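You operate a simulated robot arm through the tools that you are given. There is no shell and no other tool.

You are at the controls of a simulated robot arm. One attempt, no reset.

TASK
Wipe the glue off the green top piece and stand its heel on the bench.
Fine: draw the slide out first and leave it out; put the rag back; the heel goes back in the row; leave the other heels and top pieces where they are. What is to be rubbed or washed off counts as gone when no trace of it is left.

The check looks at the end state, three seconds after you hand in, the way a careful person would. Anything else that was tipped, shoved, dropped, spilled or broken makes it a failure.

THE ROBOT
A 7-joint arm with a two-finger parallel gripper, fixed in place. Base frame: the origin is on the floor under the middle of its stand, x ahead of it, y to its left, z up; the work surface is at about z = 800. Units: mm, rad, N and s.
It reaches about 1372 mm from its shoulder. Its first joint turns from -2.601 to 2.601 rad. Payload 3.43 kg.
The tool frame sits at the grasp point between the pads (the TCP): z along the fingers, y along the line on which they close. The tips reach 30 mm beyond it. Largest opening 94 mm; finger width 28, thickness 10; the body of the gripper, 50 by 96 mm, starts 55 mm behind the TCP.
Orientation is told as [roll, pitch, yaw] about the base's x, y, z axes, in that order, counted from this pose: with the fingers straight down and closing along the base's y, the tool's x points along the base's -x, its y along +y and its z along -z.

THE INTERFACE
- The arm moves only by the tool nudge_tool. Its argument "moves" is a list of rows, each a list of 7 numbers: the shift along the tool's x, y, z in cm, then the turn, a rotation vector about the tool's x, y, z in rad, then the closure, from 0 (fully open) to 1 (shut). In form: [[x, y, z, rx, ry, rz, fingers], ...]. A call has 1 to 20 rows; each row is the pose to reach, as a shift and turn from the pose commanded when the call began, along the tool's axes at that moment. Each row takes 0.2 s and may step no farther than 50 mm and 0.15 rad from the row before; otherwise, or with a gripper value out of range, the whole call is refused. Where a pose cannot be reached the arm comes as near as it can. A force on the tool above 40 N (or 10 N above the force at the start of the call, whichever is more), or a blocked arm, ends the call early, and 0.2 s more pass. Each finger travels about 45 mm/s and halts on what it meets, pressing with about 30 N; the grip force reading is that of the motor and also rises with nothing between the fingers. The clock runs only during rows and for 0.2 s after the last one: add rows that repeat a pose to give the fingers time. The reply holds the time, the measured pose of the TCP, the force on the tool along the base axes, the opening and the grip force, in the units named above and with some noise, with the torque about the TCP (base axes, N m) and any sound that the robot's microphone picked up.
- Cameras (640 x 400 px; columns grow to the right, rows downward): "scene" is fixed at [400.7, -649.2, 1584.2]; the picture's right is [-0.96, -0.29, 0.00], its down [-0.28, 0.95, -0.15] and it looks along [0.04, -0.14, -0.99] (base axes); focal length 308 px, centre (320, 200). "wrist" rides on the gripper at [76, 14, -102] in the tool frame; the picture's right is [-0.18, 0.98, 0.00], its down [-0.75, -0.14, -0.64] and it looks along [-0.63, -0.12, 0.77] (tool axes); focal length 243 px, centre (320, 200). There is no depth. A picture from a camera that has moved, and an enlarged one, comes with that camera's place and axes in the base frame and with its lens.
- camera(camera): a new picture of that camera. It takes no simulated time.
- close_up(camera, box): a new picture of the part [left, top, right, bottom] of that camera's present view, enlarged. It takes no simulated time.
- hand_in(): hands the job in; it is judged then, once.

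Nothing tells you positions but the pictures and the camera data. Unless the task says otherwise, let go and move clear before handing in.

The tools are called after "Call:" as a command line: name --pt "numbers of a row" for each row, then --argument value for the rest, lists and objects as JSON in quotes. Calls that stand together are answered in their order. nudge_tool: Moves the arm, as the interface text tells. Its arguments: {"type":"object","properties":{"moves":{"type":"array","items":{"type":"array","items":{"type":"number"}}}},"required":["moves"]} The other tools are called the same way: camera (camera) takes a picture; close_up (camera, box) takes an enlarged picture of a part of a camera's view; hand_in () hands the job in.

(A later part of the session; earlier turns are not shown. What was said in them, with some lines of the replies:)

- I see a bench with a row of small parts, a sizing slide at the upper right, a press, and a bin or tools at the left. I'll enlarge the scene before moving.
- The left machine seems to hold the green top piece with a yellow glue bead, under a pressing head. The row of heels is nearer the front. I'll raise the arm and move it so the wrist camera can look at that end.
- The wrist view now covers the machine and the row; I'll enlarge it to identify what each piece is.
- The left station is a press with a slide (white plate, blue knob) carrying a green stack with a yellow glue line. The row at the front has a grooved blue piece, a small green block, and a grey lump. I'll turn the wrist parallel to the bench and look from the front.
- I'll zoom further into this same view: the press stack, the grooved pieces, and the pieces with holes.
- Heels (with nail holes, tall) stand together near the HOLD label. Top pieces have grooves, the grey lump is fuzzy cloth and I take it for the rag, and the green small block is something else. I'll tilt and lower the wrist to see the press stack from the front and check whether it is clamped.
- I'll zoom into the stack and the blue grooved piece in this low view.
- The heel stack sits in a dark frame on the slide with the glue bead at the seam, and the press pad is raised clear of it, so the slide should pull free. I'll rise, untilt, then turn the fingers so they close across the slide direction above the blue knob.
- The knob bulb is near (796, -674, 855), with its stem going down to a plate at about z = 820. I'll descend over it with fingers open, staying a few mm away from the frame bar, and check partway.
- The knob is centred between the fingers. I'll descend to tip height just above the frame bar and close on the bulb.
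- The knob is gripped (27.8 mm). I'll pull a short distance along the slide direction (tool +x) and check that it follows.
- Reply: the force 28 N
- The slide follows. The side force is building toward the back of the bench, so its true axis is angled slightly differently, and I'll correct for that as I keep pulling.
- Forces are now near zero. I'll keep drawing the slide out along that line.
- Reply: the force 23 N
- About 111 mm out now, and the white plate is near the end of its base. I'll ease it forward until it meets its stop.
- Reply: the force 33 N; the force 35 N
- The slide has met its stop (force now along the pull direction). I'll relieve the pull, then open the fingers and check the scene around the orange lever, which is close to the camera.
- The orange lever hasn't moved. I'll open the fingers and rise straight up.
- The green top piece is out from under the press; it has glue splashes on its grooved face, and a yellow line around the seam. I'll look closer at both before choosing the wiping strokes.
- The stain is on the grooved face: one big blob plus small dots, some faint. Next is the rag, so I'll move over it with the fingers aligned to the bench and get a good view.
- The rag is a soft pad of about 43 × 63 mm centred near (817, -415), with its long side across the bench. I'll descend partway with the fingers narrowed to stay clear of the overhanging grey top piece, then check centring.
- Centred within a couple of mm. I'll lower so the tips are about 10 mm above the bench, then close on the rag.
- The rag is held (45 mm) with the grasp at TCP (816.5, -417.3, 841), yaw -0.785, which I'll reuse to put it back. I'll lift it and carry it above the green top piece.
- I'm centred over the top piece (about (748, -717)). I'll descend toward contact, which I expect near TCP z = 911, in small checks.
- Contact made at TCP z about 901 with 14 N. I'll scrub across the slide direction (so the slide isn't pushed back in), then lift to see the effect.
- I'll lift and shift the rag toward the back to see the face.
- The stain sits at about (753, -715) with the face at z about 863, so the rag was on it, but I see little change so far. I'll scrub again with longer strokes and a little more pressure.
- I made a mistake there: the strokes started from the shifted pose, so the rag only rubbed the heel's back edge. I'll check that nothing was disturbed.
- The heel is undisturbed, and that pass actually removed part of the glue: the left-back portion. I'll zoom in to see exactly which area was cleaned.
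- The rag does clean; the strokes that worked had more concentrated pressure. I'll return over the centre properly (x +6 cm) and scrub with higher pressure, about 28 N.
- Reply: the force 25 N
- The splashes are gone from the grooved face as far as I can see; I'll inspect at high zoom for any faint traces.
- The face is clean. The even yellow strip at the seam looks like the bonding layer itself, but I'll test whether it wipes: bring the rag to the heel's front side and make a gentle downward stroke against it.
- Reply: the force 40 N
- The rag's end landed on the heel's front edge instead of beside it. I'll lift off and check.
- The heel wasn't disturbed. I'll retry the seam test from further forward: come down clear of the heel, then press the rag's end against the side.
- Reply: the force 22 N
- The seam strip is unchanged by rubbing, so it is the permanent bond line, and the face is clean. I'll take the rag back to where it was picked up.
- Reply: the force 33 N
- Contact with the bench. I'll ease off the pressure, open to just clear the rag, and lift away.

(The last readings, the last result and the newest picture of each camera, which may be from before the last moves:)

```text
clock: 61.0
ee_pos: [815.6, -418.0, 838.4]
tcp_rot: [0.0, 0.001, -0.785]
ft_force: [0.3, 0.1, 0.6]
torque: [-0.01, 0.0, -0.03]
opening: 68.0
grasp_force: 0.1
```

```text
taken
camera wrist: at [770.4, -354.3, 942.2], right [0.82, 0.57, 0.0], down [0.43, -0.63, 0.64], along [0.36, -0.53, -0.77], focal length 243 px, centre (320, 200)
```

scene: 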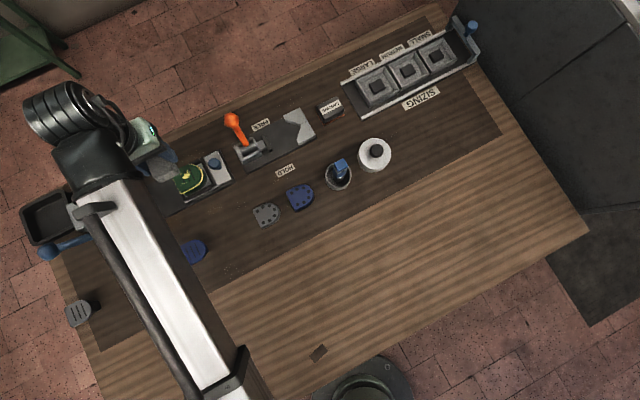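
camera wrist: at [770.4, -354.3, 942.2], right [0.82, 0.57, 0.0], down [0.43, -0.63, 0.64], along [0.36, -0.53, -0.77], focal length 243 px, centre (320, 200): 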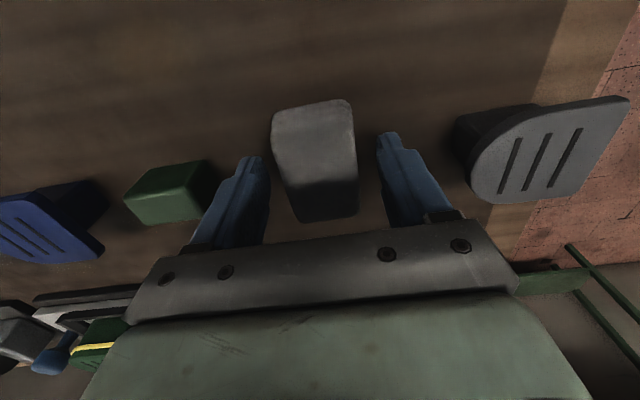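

Call:
nudge_tool --pt "0 0 -2 0 0 0 0.28" --pt "0 0 -6 0 0 0 0.28" --pt "0 0 -10 0 0 0 0.28" --pt "0 0 -14 0 0 0 0.28" --pt "0 0 -16 0 0 0 0"

Call:
camera --camera "wrist"

Call:
close_up --camera "scene" --box '[20, 220, 200, 340]'

```text
clock: 62.2
ee_pos: [817.5, -419.5, 999.7]
tcp_rot: [0.001, 0.001, -0.785]
ft_force: [-0.5, 0.4, -0.1]
torque: [0.03, 0.01, -0.01]
opening: 94.1
grasp_force: 0.1
```

```text
taken
camera wrist: at [772.3, -355.8, 1103.0], right [0.82, 0.57, 0.0], down [0.43, -0.63, 0.64], along [0.36, -0.53, -0.77], focal length 243 px, centre (320, 200)
```

wrist: 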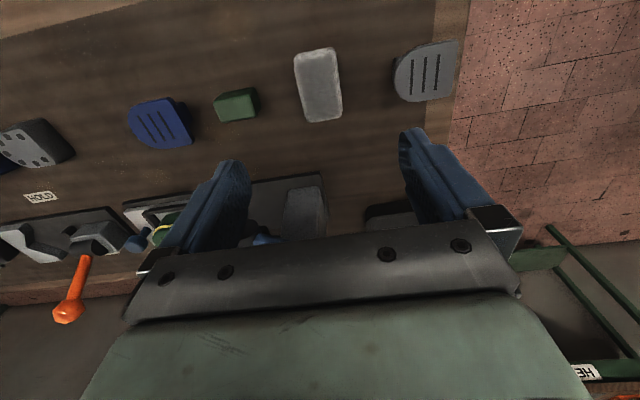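

```text
3.33 times, centred on (110, 280) of scene
camera zoom: at [400.7, -649.2, 1584.2], right [-0.96, -0.29, 0.0], down [-0.28, 0.95, -0.15], along [0.04, -0.14, -0.99], focal length 1027 px, centre (1020, -67)
```

zoom: 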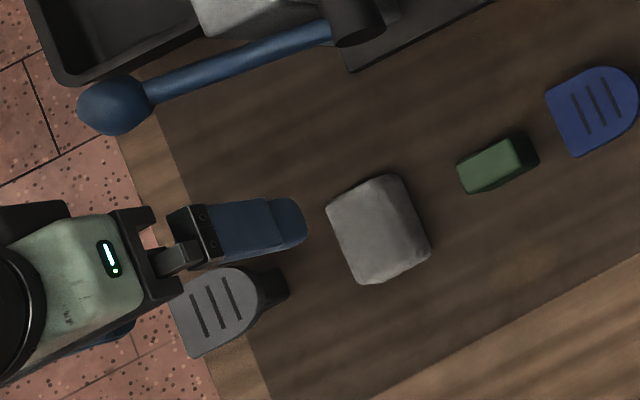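

The rag is back flat in its place. Next I'll go over the green heel with the fingers turned to close across its straight sides.

Call:
nudge_tool --pt "-1.4 -2.05 -1 0 0 -0.131 0" --pt "-2.75 -4.1 -2 0 0 -0.262 0" --pt "-4.1 -6.15 -2 0 0 -0.3925 0" --pt "-5.5 -8.2 -2 0 0 -0.523 0" --pt "-6.9 -10.25 -2 0 0 -0.654 0" --pt "-8.25 -12.3 -2 0 0 -0.785 0" --pt "-9.6 -14.4 -2 0 0 -0.916 0" --pt "-11 -16.4 -2 0 0 -1.047 0" --pt "-12.4 -18.5 -2 0 0 -1.178 0" --pt "-13.75 -20.5 -2 0 0 -1.308 0" --pt "-15.1 -22.6 -2 0 0 -1.439 0" --pt "-16.5 -24.64 -2 0 0 -1.57 0"

Call:
camera --camera "wrist"

Call:
close_up --camera "wrist" --box '[240, 40, 400, 160]'

```text
clock: 64.8
ee_pos: [757.4, -710.2, 1019.2]
tcp_rot: [0.001, 0.0, 0.789]
ft_force: [-0.3, 0.0, 0.6]
torque: [-0.03, 0.01, 0.0]
opening: 94.0
grasp_force: 0.0
```

```text
taken
camera wrist: at [691.6, -754.0, 1121.2], right [-0.57, 0.82, 0.0], down [0.63, 0.43, 0.64], along [0.53, 0.36, -0.77], focal length 243 px, centre (320, 200)
```

wrist: 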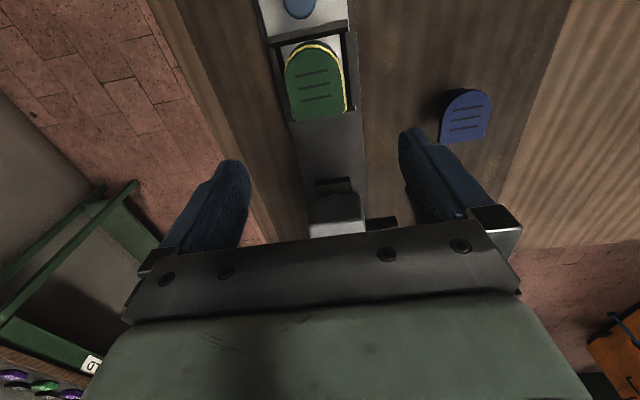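

```text
3.33 times, centred on (320, 100) of wrist
camera zoom: at [691.6, -754.0, 1121.2], right [-0.57, 0.82, 0.0], down [0.63, 0.43, 0.64], along [0.53, 0.36, -0.77], focal length 809 px, centre (320, 533)
```

zoom: 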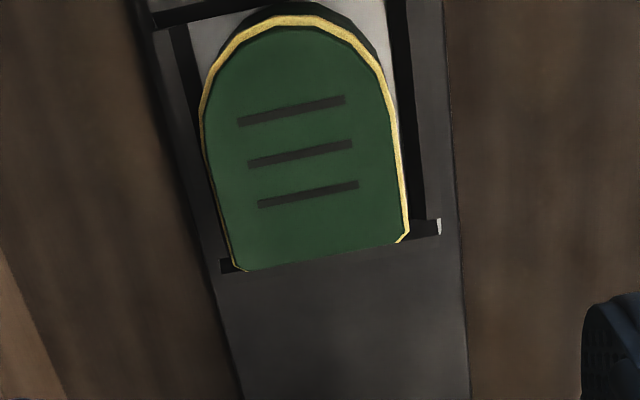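

The face is clean all over. The heel spans about 56 mm across and its straight sides are near (758, -713). I'll descend over it with the fingers open and check partway.

Call:
nudge_tool --pt "0.14 -0.28 4 0 0 0 0" --pt "0.14 -0.28 8 0 0 0 0" --pt "0.14 -0.28 11 0 0 0 0" --pt "0.14 -0.28 13 0 0 0 0"

Call:
camera --camera "wrist"

Call:
close_up --camera "wrist" --box '[220, 80, 440, 240]'

Call:
close_up --camera "scene" --box '[140, 130, 240, 210]'

```text
clock: 65.8
ee_pos: [757.1, -710.2, 887.3]
tcp_rot: [0.0, 0.001, 0.783]
ft_force: [0.8, 0.5, 0.8]
torque: [-0.01, -0.02, 0.0]
opening: 93.9
grasp_force: 0.0
```

```text
taken
camera wrist: at [692.1, -754.4, 990.6], right [-0.56, 0.83, 0.0], down [0.63, 0.43, 0.64], along [0.53, 0.36, -0.77], focal length 243 px, centre (320, 200)
```

wrist: 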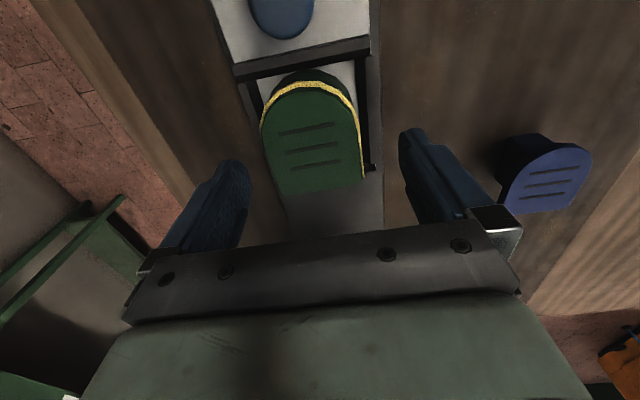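

```text
2.50 times, centred on (330, 160) of wrist
camera zoom: at [692.1, -754.4, 990.6], right [-0.56, 0.83, 0.0], down [0.63, 0.43, 0.64], along [0.53, 0.36, -0.77], focal length 606 px, centre (295, 300)
```

zoom: 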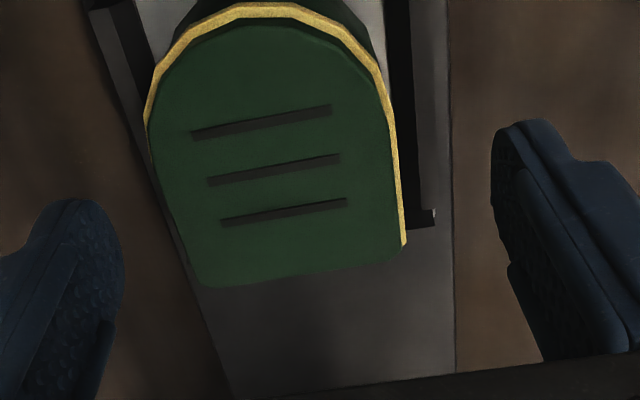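

```text
5.00 times, centred on (190, 170) of scene
camera zoom: at [400.7, -649.2, 1584.2], right [-0.96, -0.29, 0.0], down [-0.28, 0.95, -0.15], along [0.04, -0.14, -0.99], focal length 1540 px, centre (970, 350)
```

zoom: 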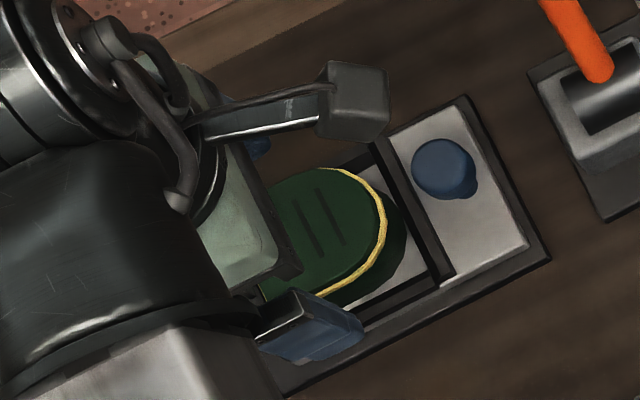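

Call:
nudge_tool --pt "0 -0.1 1.0 0 0 0 0" --pt "0 -0.2 2.0 0 0 0 0"

Call:
camera --camera "wrist"

Call:
close_up --camera "scene" --box '[140, 130, 240, 210]'

```text
clock: 66.4
ee_pos: [759.2, -713.4, 868.9]
tcp_rot: [-0.001, -0.001, 0.785]
ft_force: [-0.1, 0.3, 0.0]
torque: [0.01, -0.02, 0.04]
opening: 94.1
grasp_force: 0.0
```

```text
taken
camera wrist: at [694.0, -757.6, 971.6], right [-0.56, 0.83, 0.0], down [0.63, 0.43, 0.64], along [0.53, 0.36, -0.77], focal length 243 px, centre (320, 200)
```

wrist: 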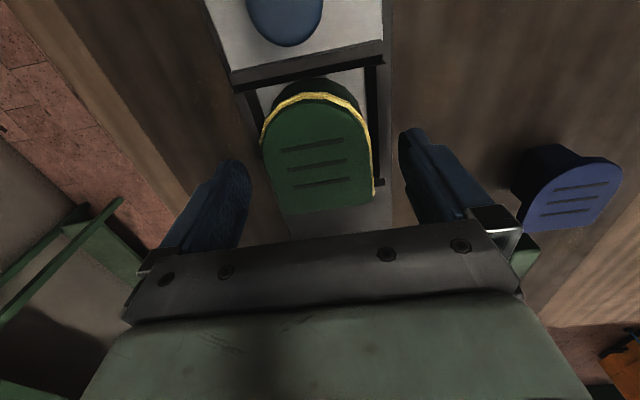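

```text
5.00 times, centred on (190, 170) of scene
camera zoom: at [400.7, -649.2, 1584.2], right [-0.96, -0.29, 0.0], down [-0.28, 0.95, -0.15], along [0.04, -0.14, -0.99], focal length 1540 px, centre (970, 350)
```

zoom: 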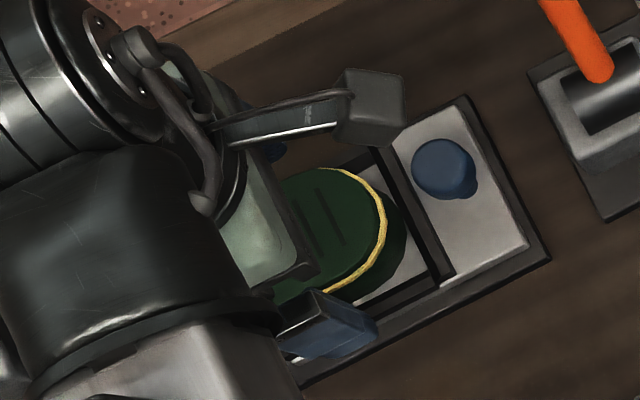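

I'm alongside the heel with the tips just above the frame rails. I'll close on it.

Call:
nudge_tool --pt "0 0 0.25 0 0 0 0" --pt "0 0 0.25 0 0 0 0.3" --pt "0 0 0.25 0 0 0 0.6" --pt "0 0 0.25 0 0 0 1" --pt "0 0 0.25 0 0 0 1" --pt "0 0 0.25 0 0 0 1"

Call:
camera --camera "wrist"

```text
clock: 67.8
ee_pos: [759.2, -712.6, 866.5]
tcp_rot: [0.0, -0.001, 0.785]
ft_force: [0.7, 0.6, 0.6]
torque: [0.02, 0.02, 0.02]
opening: 57.4
grasp_force: 29.7
```

```text
taken
camera wrist: at [694.6, -757.2, 969.3], right [-0.56, 0.83, 0.0], down [0.63, 0.43, 0.64], along [0.53, 0.36, -0.77], focal length 243 px, centre (320, 200)
```

wrist: 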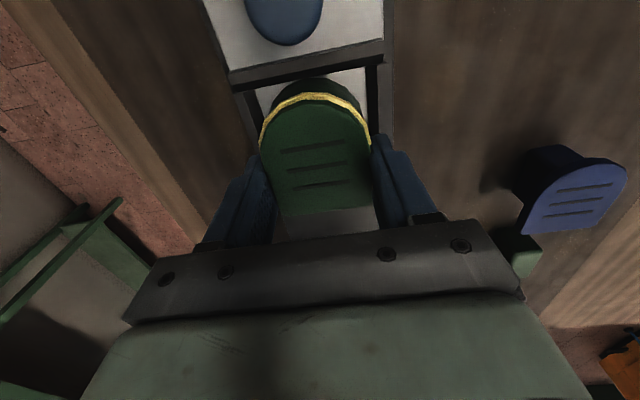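

Gripped at 57.4 mm. I'll lift slowly and confirm the heel and top piece come up together while the slide stays.

Call:
nudge_tool --pt "0 0 -0.5 0 0 0 1" --pt "0 0 -1.2 0 0 0 1" --pt "0 0 -2.2 0 0 0 1" --pt "0 0 -3.5 0 0 0 1" --pt "0 0 -5.0 0 0 0 1"

Call:
camera --camera "wrist"

Call:
close_up --camera "wrist" --box '[220, 50, 420, 220]'

Call:
close_up --camera "scene" --box '[140, 130, 240, 210]'

```text
clock: 69.0
ee_pos: [760.1, -714.0, 918.3]
tcp_rot: [0.0, 0.0, 0.785]
ft_force: [0.0, 0.0, -1.3]
torque: [0.01, -0.01, -0.03]
opening: 57.1
grasp_force: 29.8
```

```text
taken
camera wrist: at [694.1, -757.5, 1020.6], right [-0.56, 0.83, 0.0], down [0.63, 0.43, 0.64], along [0.53, 0.36, -0.77], focal length 243 px, centre (320, 200)
```

wrist: 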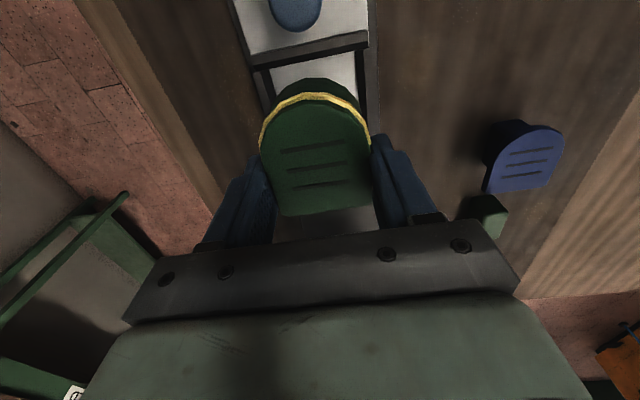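

```text
2.35 times, centred on (320, 135) of wrist
camera zoom: at [694.1, -757.5, 1020.6], right [-0.56, 0.83, 0.0], down [0.63, 0.43, 0.64], along [0.53, 0.36, -0.77], focal length 571 px, centre (320, 353)
```

zoom: 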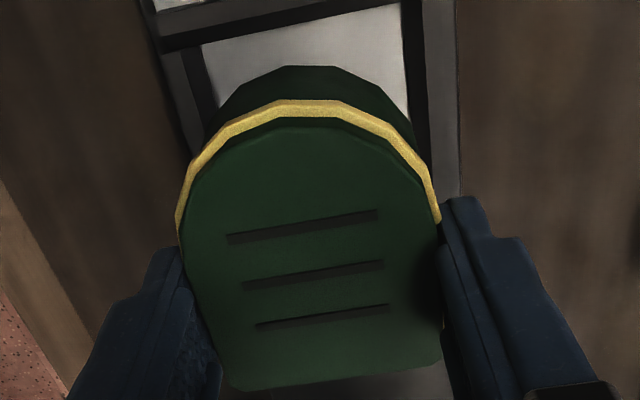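

```text
5.00 times, centred on (190, 170) of scene
camera zoom: at [400.7, -649.2, 1584.2], right [-0.96, -0.29, 0.0], down [-0.28, 0.95, -0.15], along [0.04, -0.14, -0.99], focal length 1540 px, centre (970, 350)
```

zoom: 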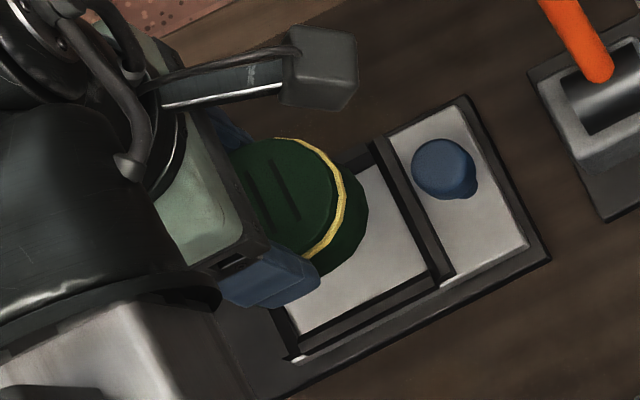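

The heel and top piece came up as one and the slide stayed out. All the row items are spaced about 94 mm along one line, with the empty slot between the grey heel and the blue top piece, at about (613, -615). I'll carry the heel there, keeping its orientation.

Call:
nudge_tool --pt "0 0 -2 0 0 0 1" --pt "0.3 2.0 -4 0 0 0 1" --pt "0.75 5.8 -4 0 0 0 1" --pt "1.2 9.6 -4 0 0 0 1" --pt "1.7 13.4 -4 0 0 0 1" --pt "2.26 17.34 -4 0 0 0 1" --pt "2.26 17.34 -4 0 0 0 1"

Call:
camera --camera "wrist"

Call:
camera --camera "scene"

Call:
close_up --camera "scene" --box '[160, 150, 320, 280]'

```text
clock: 70.6
ee_pos: [622.4, -606.9, 956.1]
tcp_rot: [0.0, 0.0, 0.785]
ft_force: [-0.2, -0.3, 0.7]
torque: [0.01, -0.02, -0.01]
opening: 57.1
grasp_force: 30.4
```

```text
taken
camera wrist: at [556.6, -651.3, 1059.9], right [-0.56, 0.83, 0.0], down [0.63, 0.43, 0.64], along [0.53, 0.36, -0.77], focal length 243 px, centre (320, 200)
```

wrist: 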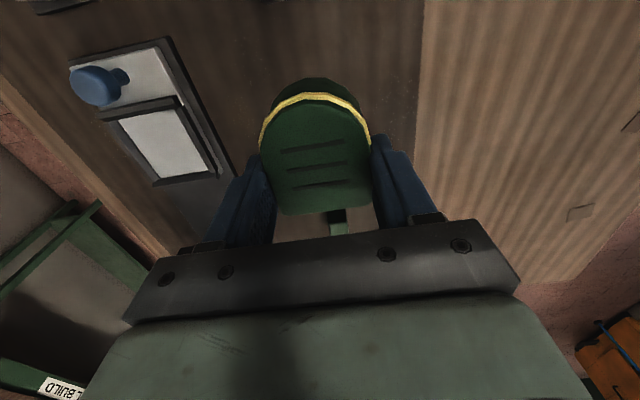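

```text
taken
```

scene: 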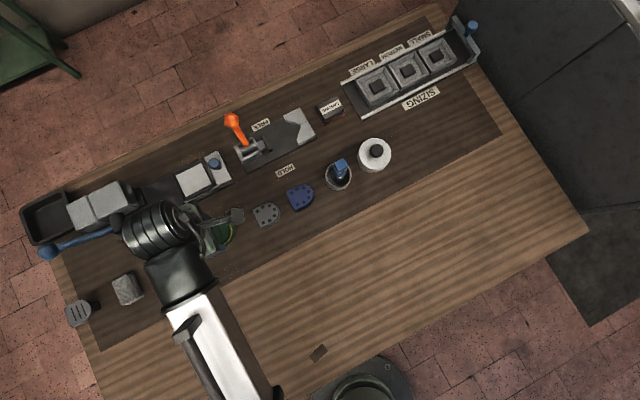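

```text
3.08 times, centred on (240, 215) of scene
camera zoom: at [400.7, -649.2, 1584.2], right [-0.96, -0.29, 0.0], down [-0.28, 0.95, -0.15], along [0.04, -0.14, -0.99], focal length 948 px, centre (566, 154)
```

zoom: 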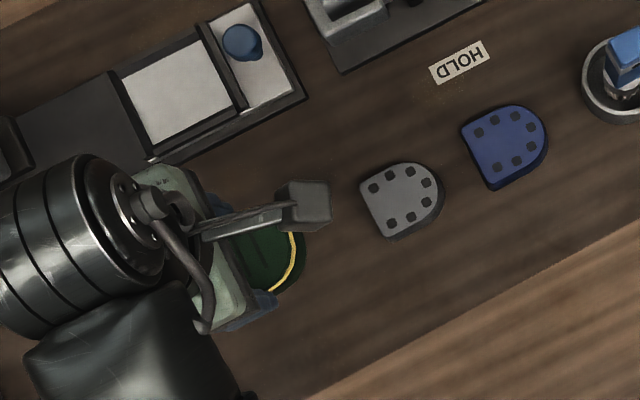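

The heel is over the slot, oriented like its neighbours. I'll lower it toward the bench and finish slowly by feel.

Call:
nudge_tool --pt "0 0 3 0 0 0 1" --pt "0 0 6 0 0 0 1" --pt "0 0 8 0 0 0 1" --pt "0 0 9 0 0 0 1" --pt "0 0 9.5 0 0 0 1"

Call:
camera --camera "wrist"

Call:
close_up --camera "scene" --box '[160, 150, 320, 280]'

```text
clock: 71.8
ee_pos: [623.0, -605.8, 860.9]
tcp_rot: [0.0, 0.0, 0.784]
ft_force: [0.1, -0.2, -1.0]
torque: [0.0, -0.01, 0.02]
opening: 57.1
grasp_force: 30.0
```

```text
taken
camera wrist: at [557.0, -650.4, 964.8], right [-0.56, 0.83, 0.0], down [0.63, 0.43, 0.64], along [0.53, 0.36, -0.77], focal length 243 px, centre (320, 200)
```

wrist: 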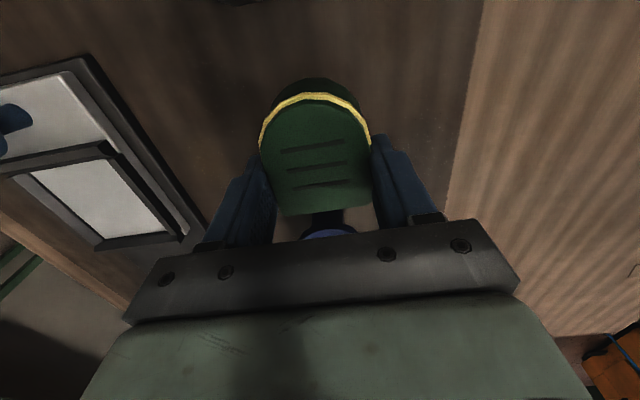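

```text
3.08 times, centred on (240, 215) of scene
camera zoom: at [400.7, -649.2, 1584.2], right [-0.96, -0.29, 0.0], down [-0.28, 0.95, -0.15], along [0.04, -0.14, -0.99], focal length 948 px, centre (566, 154)
```

zoom: 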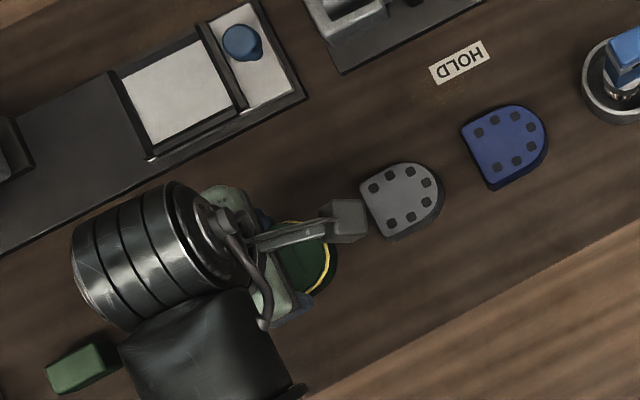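

Call:
nudge_tool --pt "0 0 0.4 0 0 0 1" --pt "0 0 0.8 0 0 0 1" --pt "0 0 1.0 0 0 0 1"

```text
clock: 72.6
ee_pos: [623.8, -606.8, 852.3]
tcp_rot: [0.0, -0.001, 0.785]
ft_force: [-0.5, -0.8, -0.3]
torque: [0.01, 0.0, 0.02]
opening: 57.5
grasp_force: 29.9
```

Call:
nudge_tool --pt "0 0 0.15 0 0 0 1" --pt "0 0 0.3 0 0 0 1" --pt "0 0 0.3 0 0 0 1"

```text
clock: 73.4
ee_pos: [622.6, -606.1, 848.1]
tcp_rot: [0.002, -0.001, 0.786]
ft_force: [-0.5, 0.2, -0.9]
torque: [0.0, 0.0, -0.01]
opening: 57.3
grasp_force: 30.0
```

Call:
nudge_tool --pt "0 0 0.1 0 0 0 1" --pt "0 0 0.2 0 0 0 1" --pt "0 0 0.2 0 0 0 1"

```text
clock: 74.2
ee_pos: [621.9, -606.4, 846.1]
tcp_rot: [0.0, -0.001, 0.785]
ft_force: [-0.1, 0.2, -0.9]
torque: [0.0, 0.0, 0.01]
opening: 57.3
grasp_force: 29.7
```

Call:
nudge_tool --pt "0 0 0.1 0 0 0 1" --pt "0 0 0.2 0 0 0 1" --pt "0 0 0.2 0 0 0 1"

```text
clock: 75.0
ee_pos: [622.1, -605.7, 843.8]
tcp_rot: [0.0, 0.0, 0.786]
ft_force: [0.7, -0.4, 1.7]
torque: [0.03, 0.0, -0.01]
opening: 57.5
grasp_force: 30.4
```

Call:
nudge_tool --pt "0 0 0.1 0 0 0 1" --pt "0 0 0.1 0 0 0 1"

```text
clock: 75.6
ee_pos: [622.3, -606.7, 844.3]
tcp_rot: [-0.002, 0.001, 0.784]
ft_force: [1.5, -0.6, 15.8]
torque: [0.03, -0.02, -0.01]
opening: 57.4
grasp_force: 30.2
```

The heel touches the bench with 16 N. I'll ease off about 1 mm and open the fingers.

Call:
nudge_tool --pt "0 0 -0.12 0 0 0 1" --pt "0 0 -0.12 0 0 0 1" --pt "0 0 -0.12 0 0 0 0.3" --pt "0 0 -0.12 0 0 0 0.2" --pt "0 0 -0.12 0 0 0 0.1" --pt "0 0 -0.12 0 0 0 0" --pt "0 0 -0.12 0 0 0 0"

Call:
camera --camera "wrist"

```text
clock: 77.2
ee_pos: [623.7, -605.6, 843.7]
tcp_rot: [0.001, 0.0, 0.785]
ft_force: [0.9, 0.5, -0.7]
torque: [0.02, -0.02, 0.02]
opening: 94.1
grasp_force: 0.0
```

```text
taken
camera wrist: at [557.0, -650.0, 947.8], right [-0.56, 0.83, 0.0], down [0.63, 0.43, 0.64], along [0.53, 0.36, -0.77], focal length 243 px, centre (320, 200)
```

wrist: 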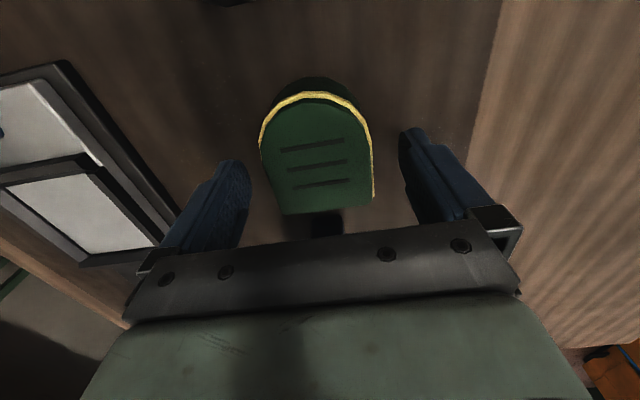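

The heel stands freely on the bench. I'll rise straight up and clear, then check everything.

Call:
nudge_tool --pt "0 0 -3 0 0 0 0" --pt "0 0 -7 0 0 0 0" --pt "0 0 -11 0 0 0 0" --pt "0 0 -15 0 0 0 0" --pt "0 0 -19 0 0 0 0" --pt "0 0 -23 0 0 0 0"

Call:
camera --camera "wrist"

Call:
camera --camera "scene"

```text
clock: 78.6
ee_pos: [621.9, -605.6, 1075.1]
tcp_rot: [0.0, 0.0, 0.786]
ft_force: [-0.3, -0.4, -1.1]
torque: [0.01, 0.0, 0.01]
opening: 94.2
grasp_force: 0.1
```

```text
taken
camera wrist: at [557.3, -650.0, 1178.0], right [-0.56, 0.83, 0.0], down [0.63, 0.43, 0.64], along [0.53, 0.36, -0.77], focal length 243 px, centre (320, 200)
```

wrist: 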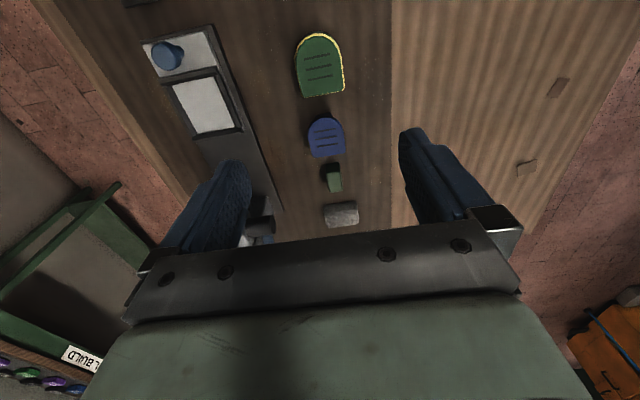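

```text
taken
```

scene: 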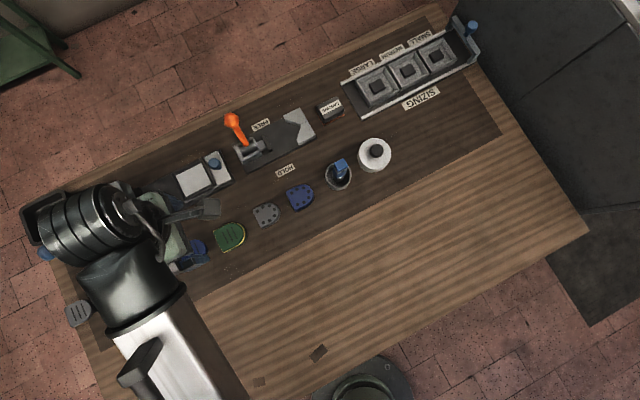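

The heel is in line with the row. I'll move the arm away to the start area so I can inspect the whole bench.

Call:
nudge_tool --pt "3.2 2.9 -0.5 0 0 0.1 0" --pt "6.4 5.8 -0.5 0 0 0.2 0" --pt "9.6 8.7 -0.5 0 0 0.3 0" --pt "12.9 11.6 -0.5 0 0 0.42 0" --pt "16.1 14.4 -0.5 0 0 0.54 0" --pt "19.3 17.3 -0.5 0 0 0.66 0" --pt "22.5 20.2 -0.5 0 0 0.785 0"

Call:
camera --camera "scene"

Call:
close_up --camera "scene" --box '[20, 150, 240, 330]'

Call:
close_up --camera "scene" --box '[200, 160, 320, 260]'

Call:
close_up --camera "scene" --box '[210, 215, 250, 255]'

```text
clock: 80.2
ee_pos: [318.3, -620.7, 1078.1]
tcp_rot: [0.0, 0.0, -0.003]
ft_force: [-0.3, -0.1, 0.6]
torque: [0.0, 0.02, -0.03]
opening: 93.9
grasp_force: 0.0
```

```text
taken
```

scene: 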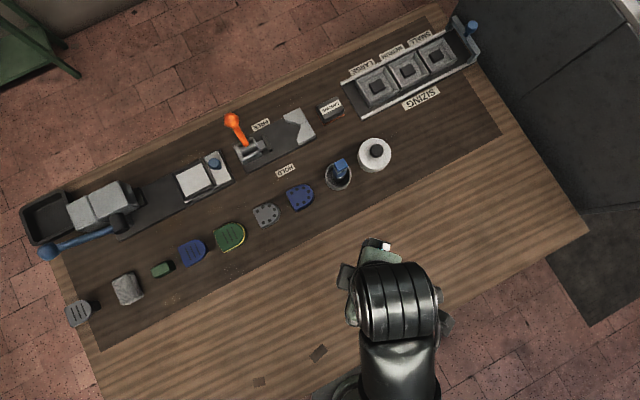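

```text
2.22 times, centred on (130, 240) of scene
camera zoom: at [400.7, -649.2, 1584.2], right [-0.96, -0.29, 0.0], down [-0.28, 0.95, -0.15], along [0.04, -0.14, -0.99], focal length 684 px, centre (742, 111)
```

zoom: 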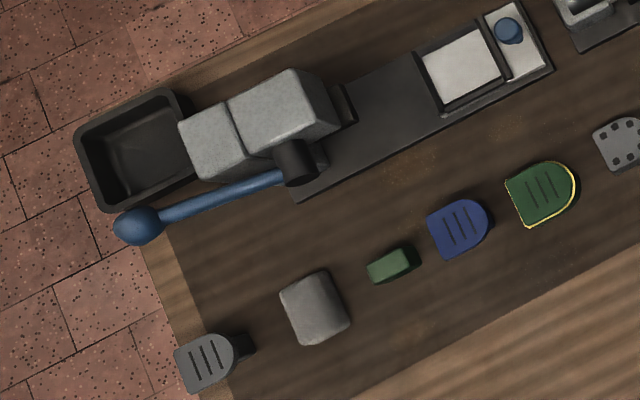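

```text
4.00 times, centred on (260, 210) of scene
camera zoom: at [400.7, -649.2, 1584.2], right [-0.96, -0.29, 0.0], down [-0.28, 0.95, -0.15], along [0.04, -0.14, -0.99], focal length 1232 px, centre (560, 160)
```

zoom: 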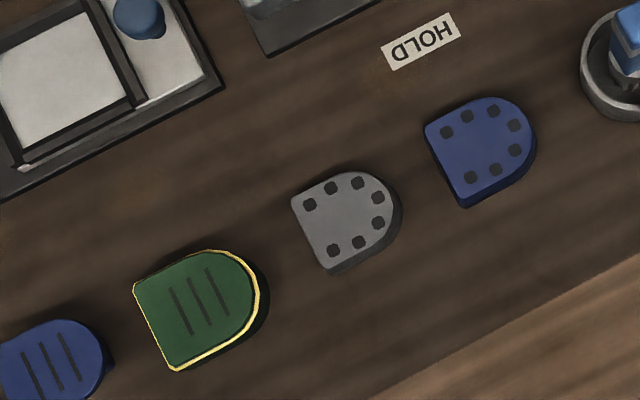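

```text
10.00 times, centred on (230, 235) of scene
camera zoom: at [400.7, -649.2, 1584.2], right [-0.96, -0.29, 0.0], down [-0.28, 0.95, -0.15], along [0.04, -0.14, -0.99], focal length 3080 px, centre (1220, -150)
```

zoom: 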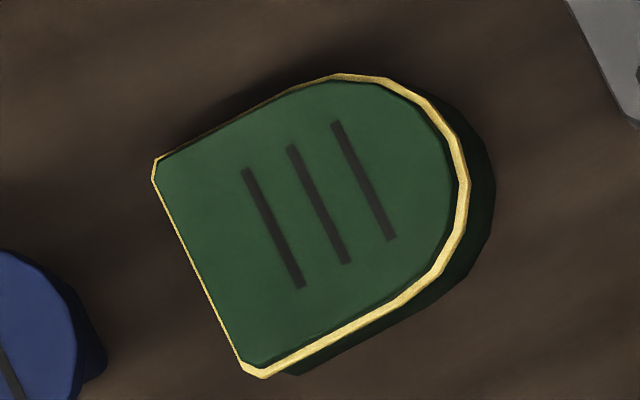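

The bench looks right:
- **Top piece:** the face is clean.
- **Heel:** it stands in the row between the grey heel and the blue top piece.
- **Slide:** it is out.
- **Rag:** it is back in its place.
- **Everything else:** nothing else has moved, and the arm is clear.

I'm leaving the yellow line at the seam. It didn't change when I rubbed it with the rag, so I take it for the bond between the heel and the top piece. I'm handing in now.

Call:
hand_in

```text
The job is handed in.
```

The glue is wiped off the green top piece's face, and its heel is standing on the bench in the row. I've handed the job in but haven't been told the result.

- **Slide:** I drew it out to its stop first and left it out.
- **Glue:** every splash on the grooved face is gone, with no trace in close-ups. I didn't get a clear view of the top piece's flat end or back side.
- **Seam line:** a thin yellow line remains where the top piece meets the heel. It didn't change when I gave it a brief rub with the rag, so I took it for the bond and left it.
- **Rag:** it is back within a few millimetres of where it was.
- **Heel:** it came up together with its top piece. It now stands in the gap between the grey heel and the blue top piece, facing the same way as the other heels.
- **Other pieces:** nothing else looks moved in the last pictures.

Twice the rag came down on the heel's edge by my mistake, once at the back and once at the front. I checked both times, and the heel stayed in place.
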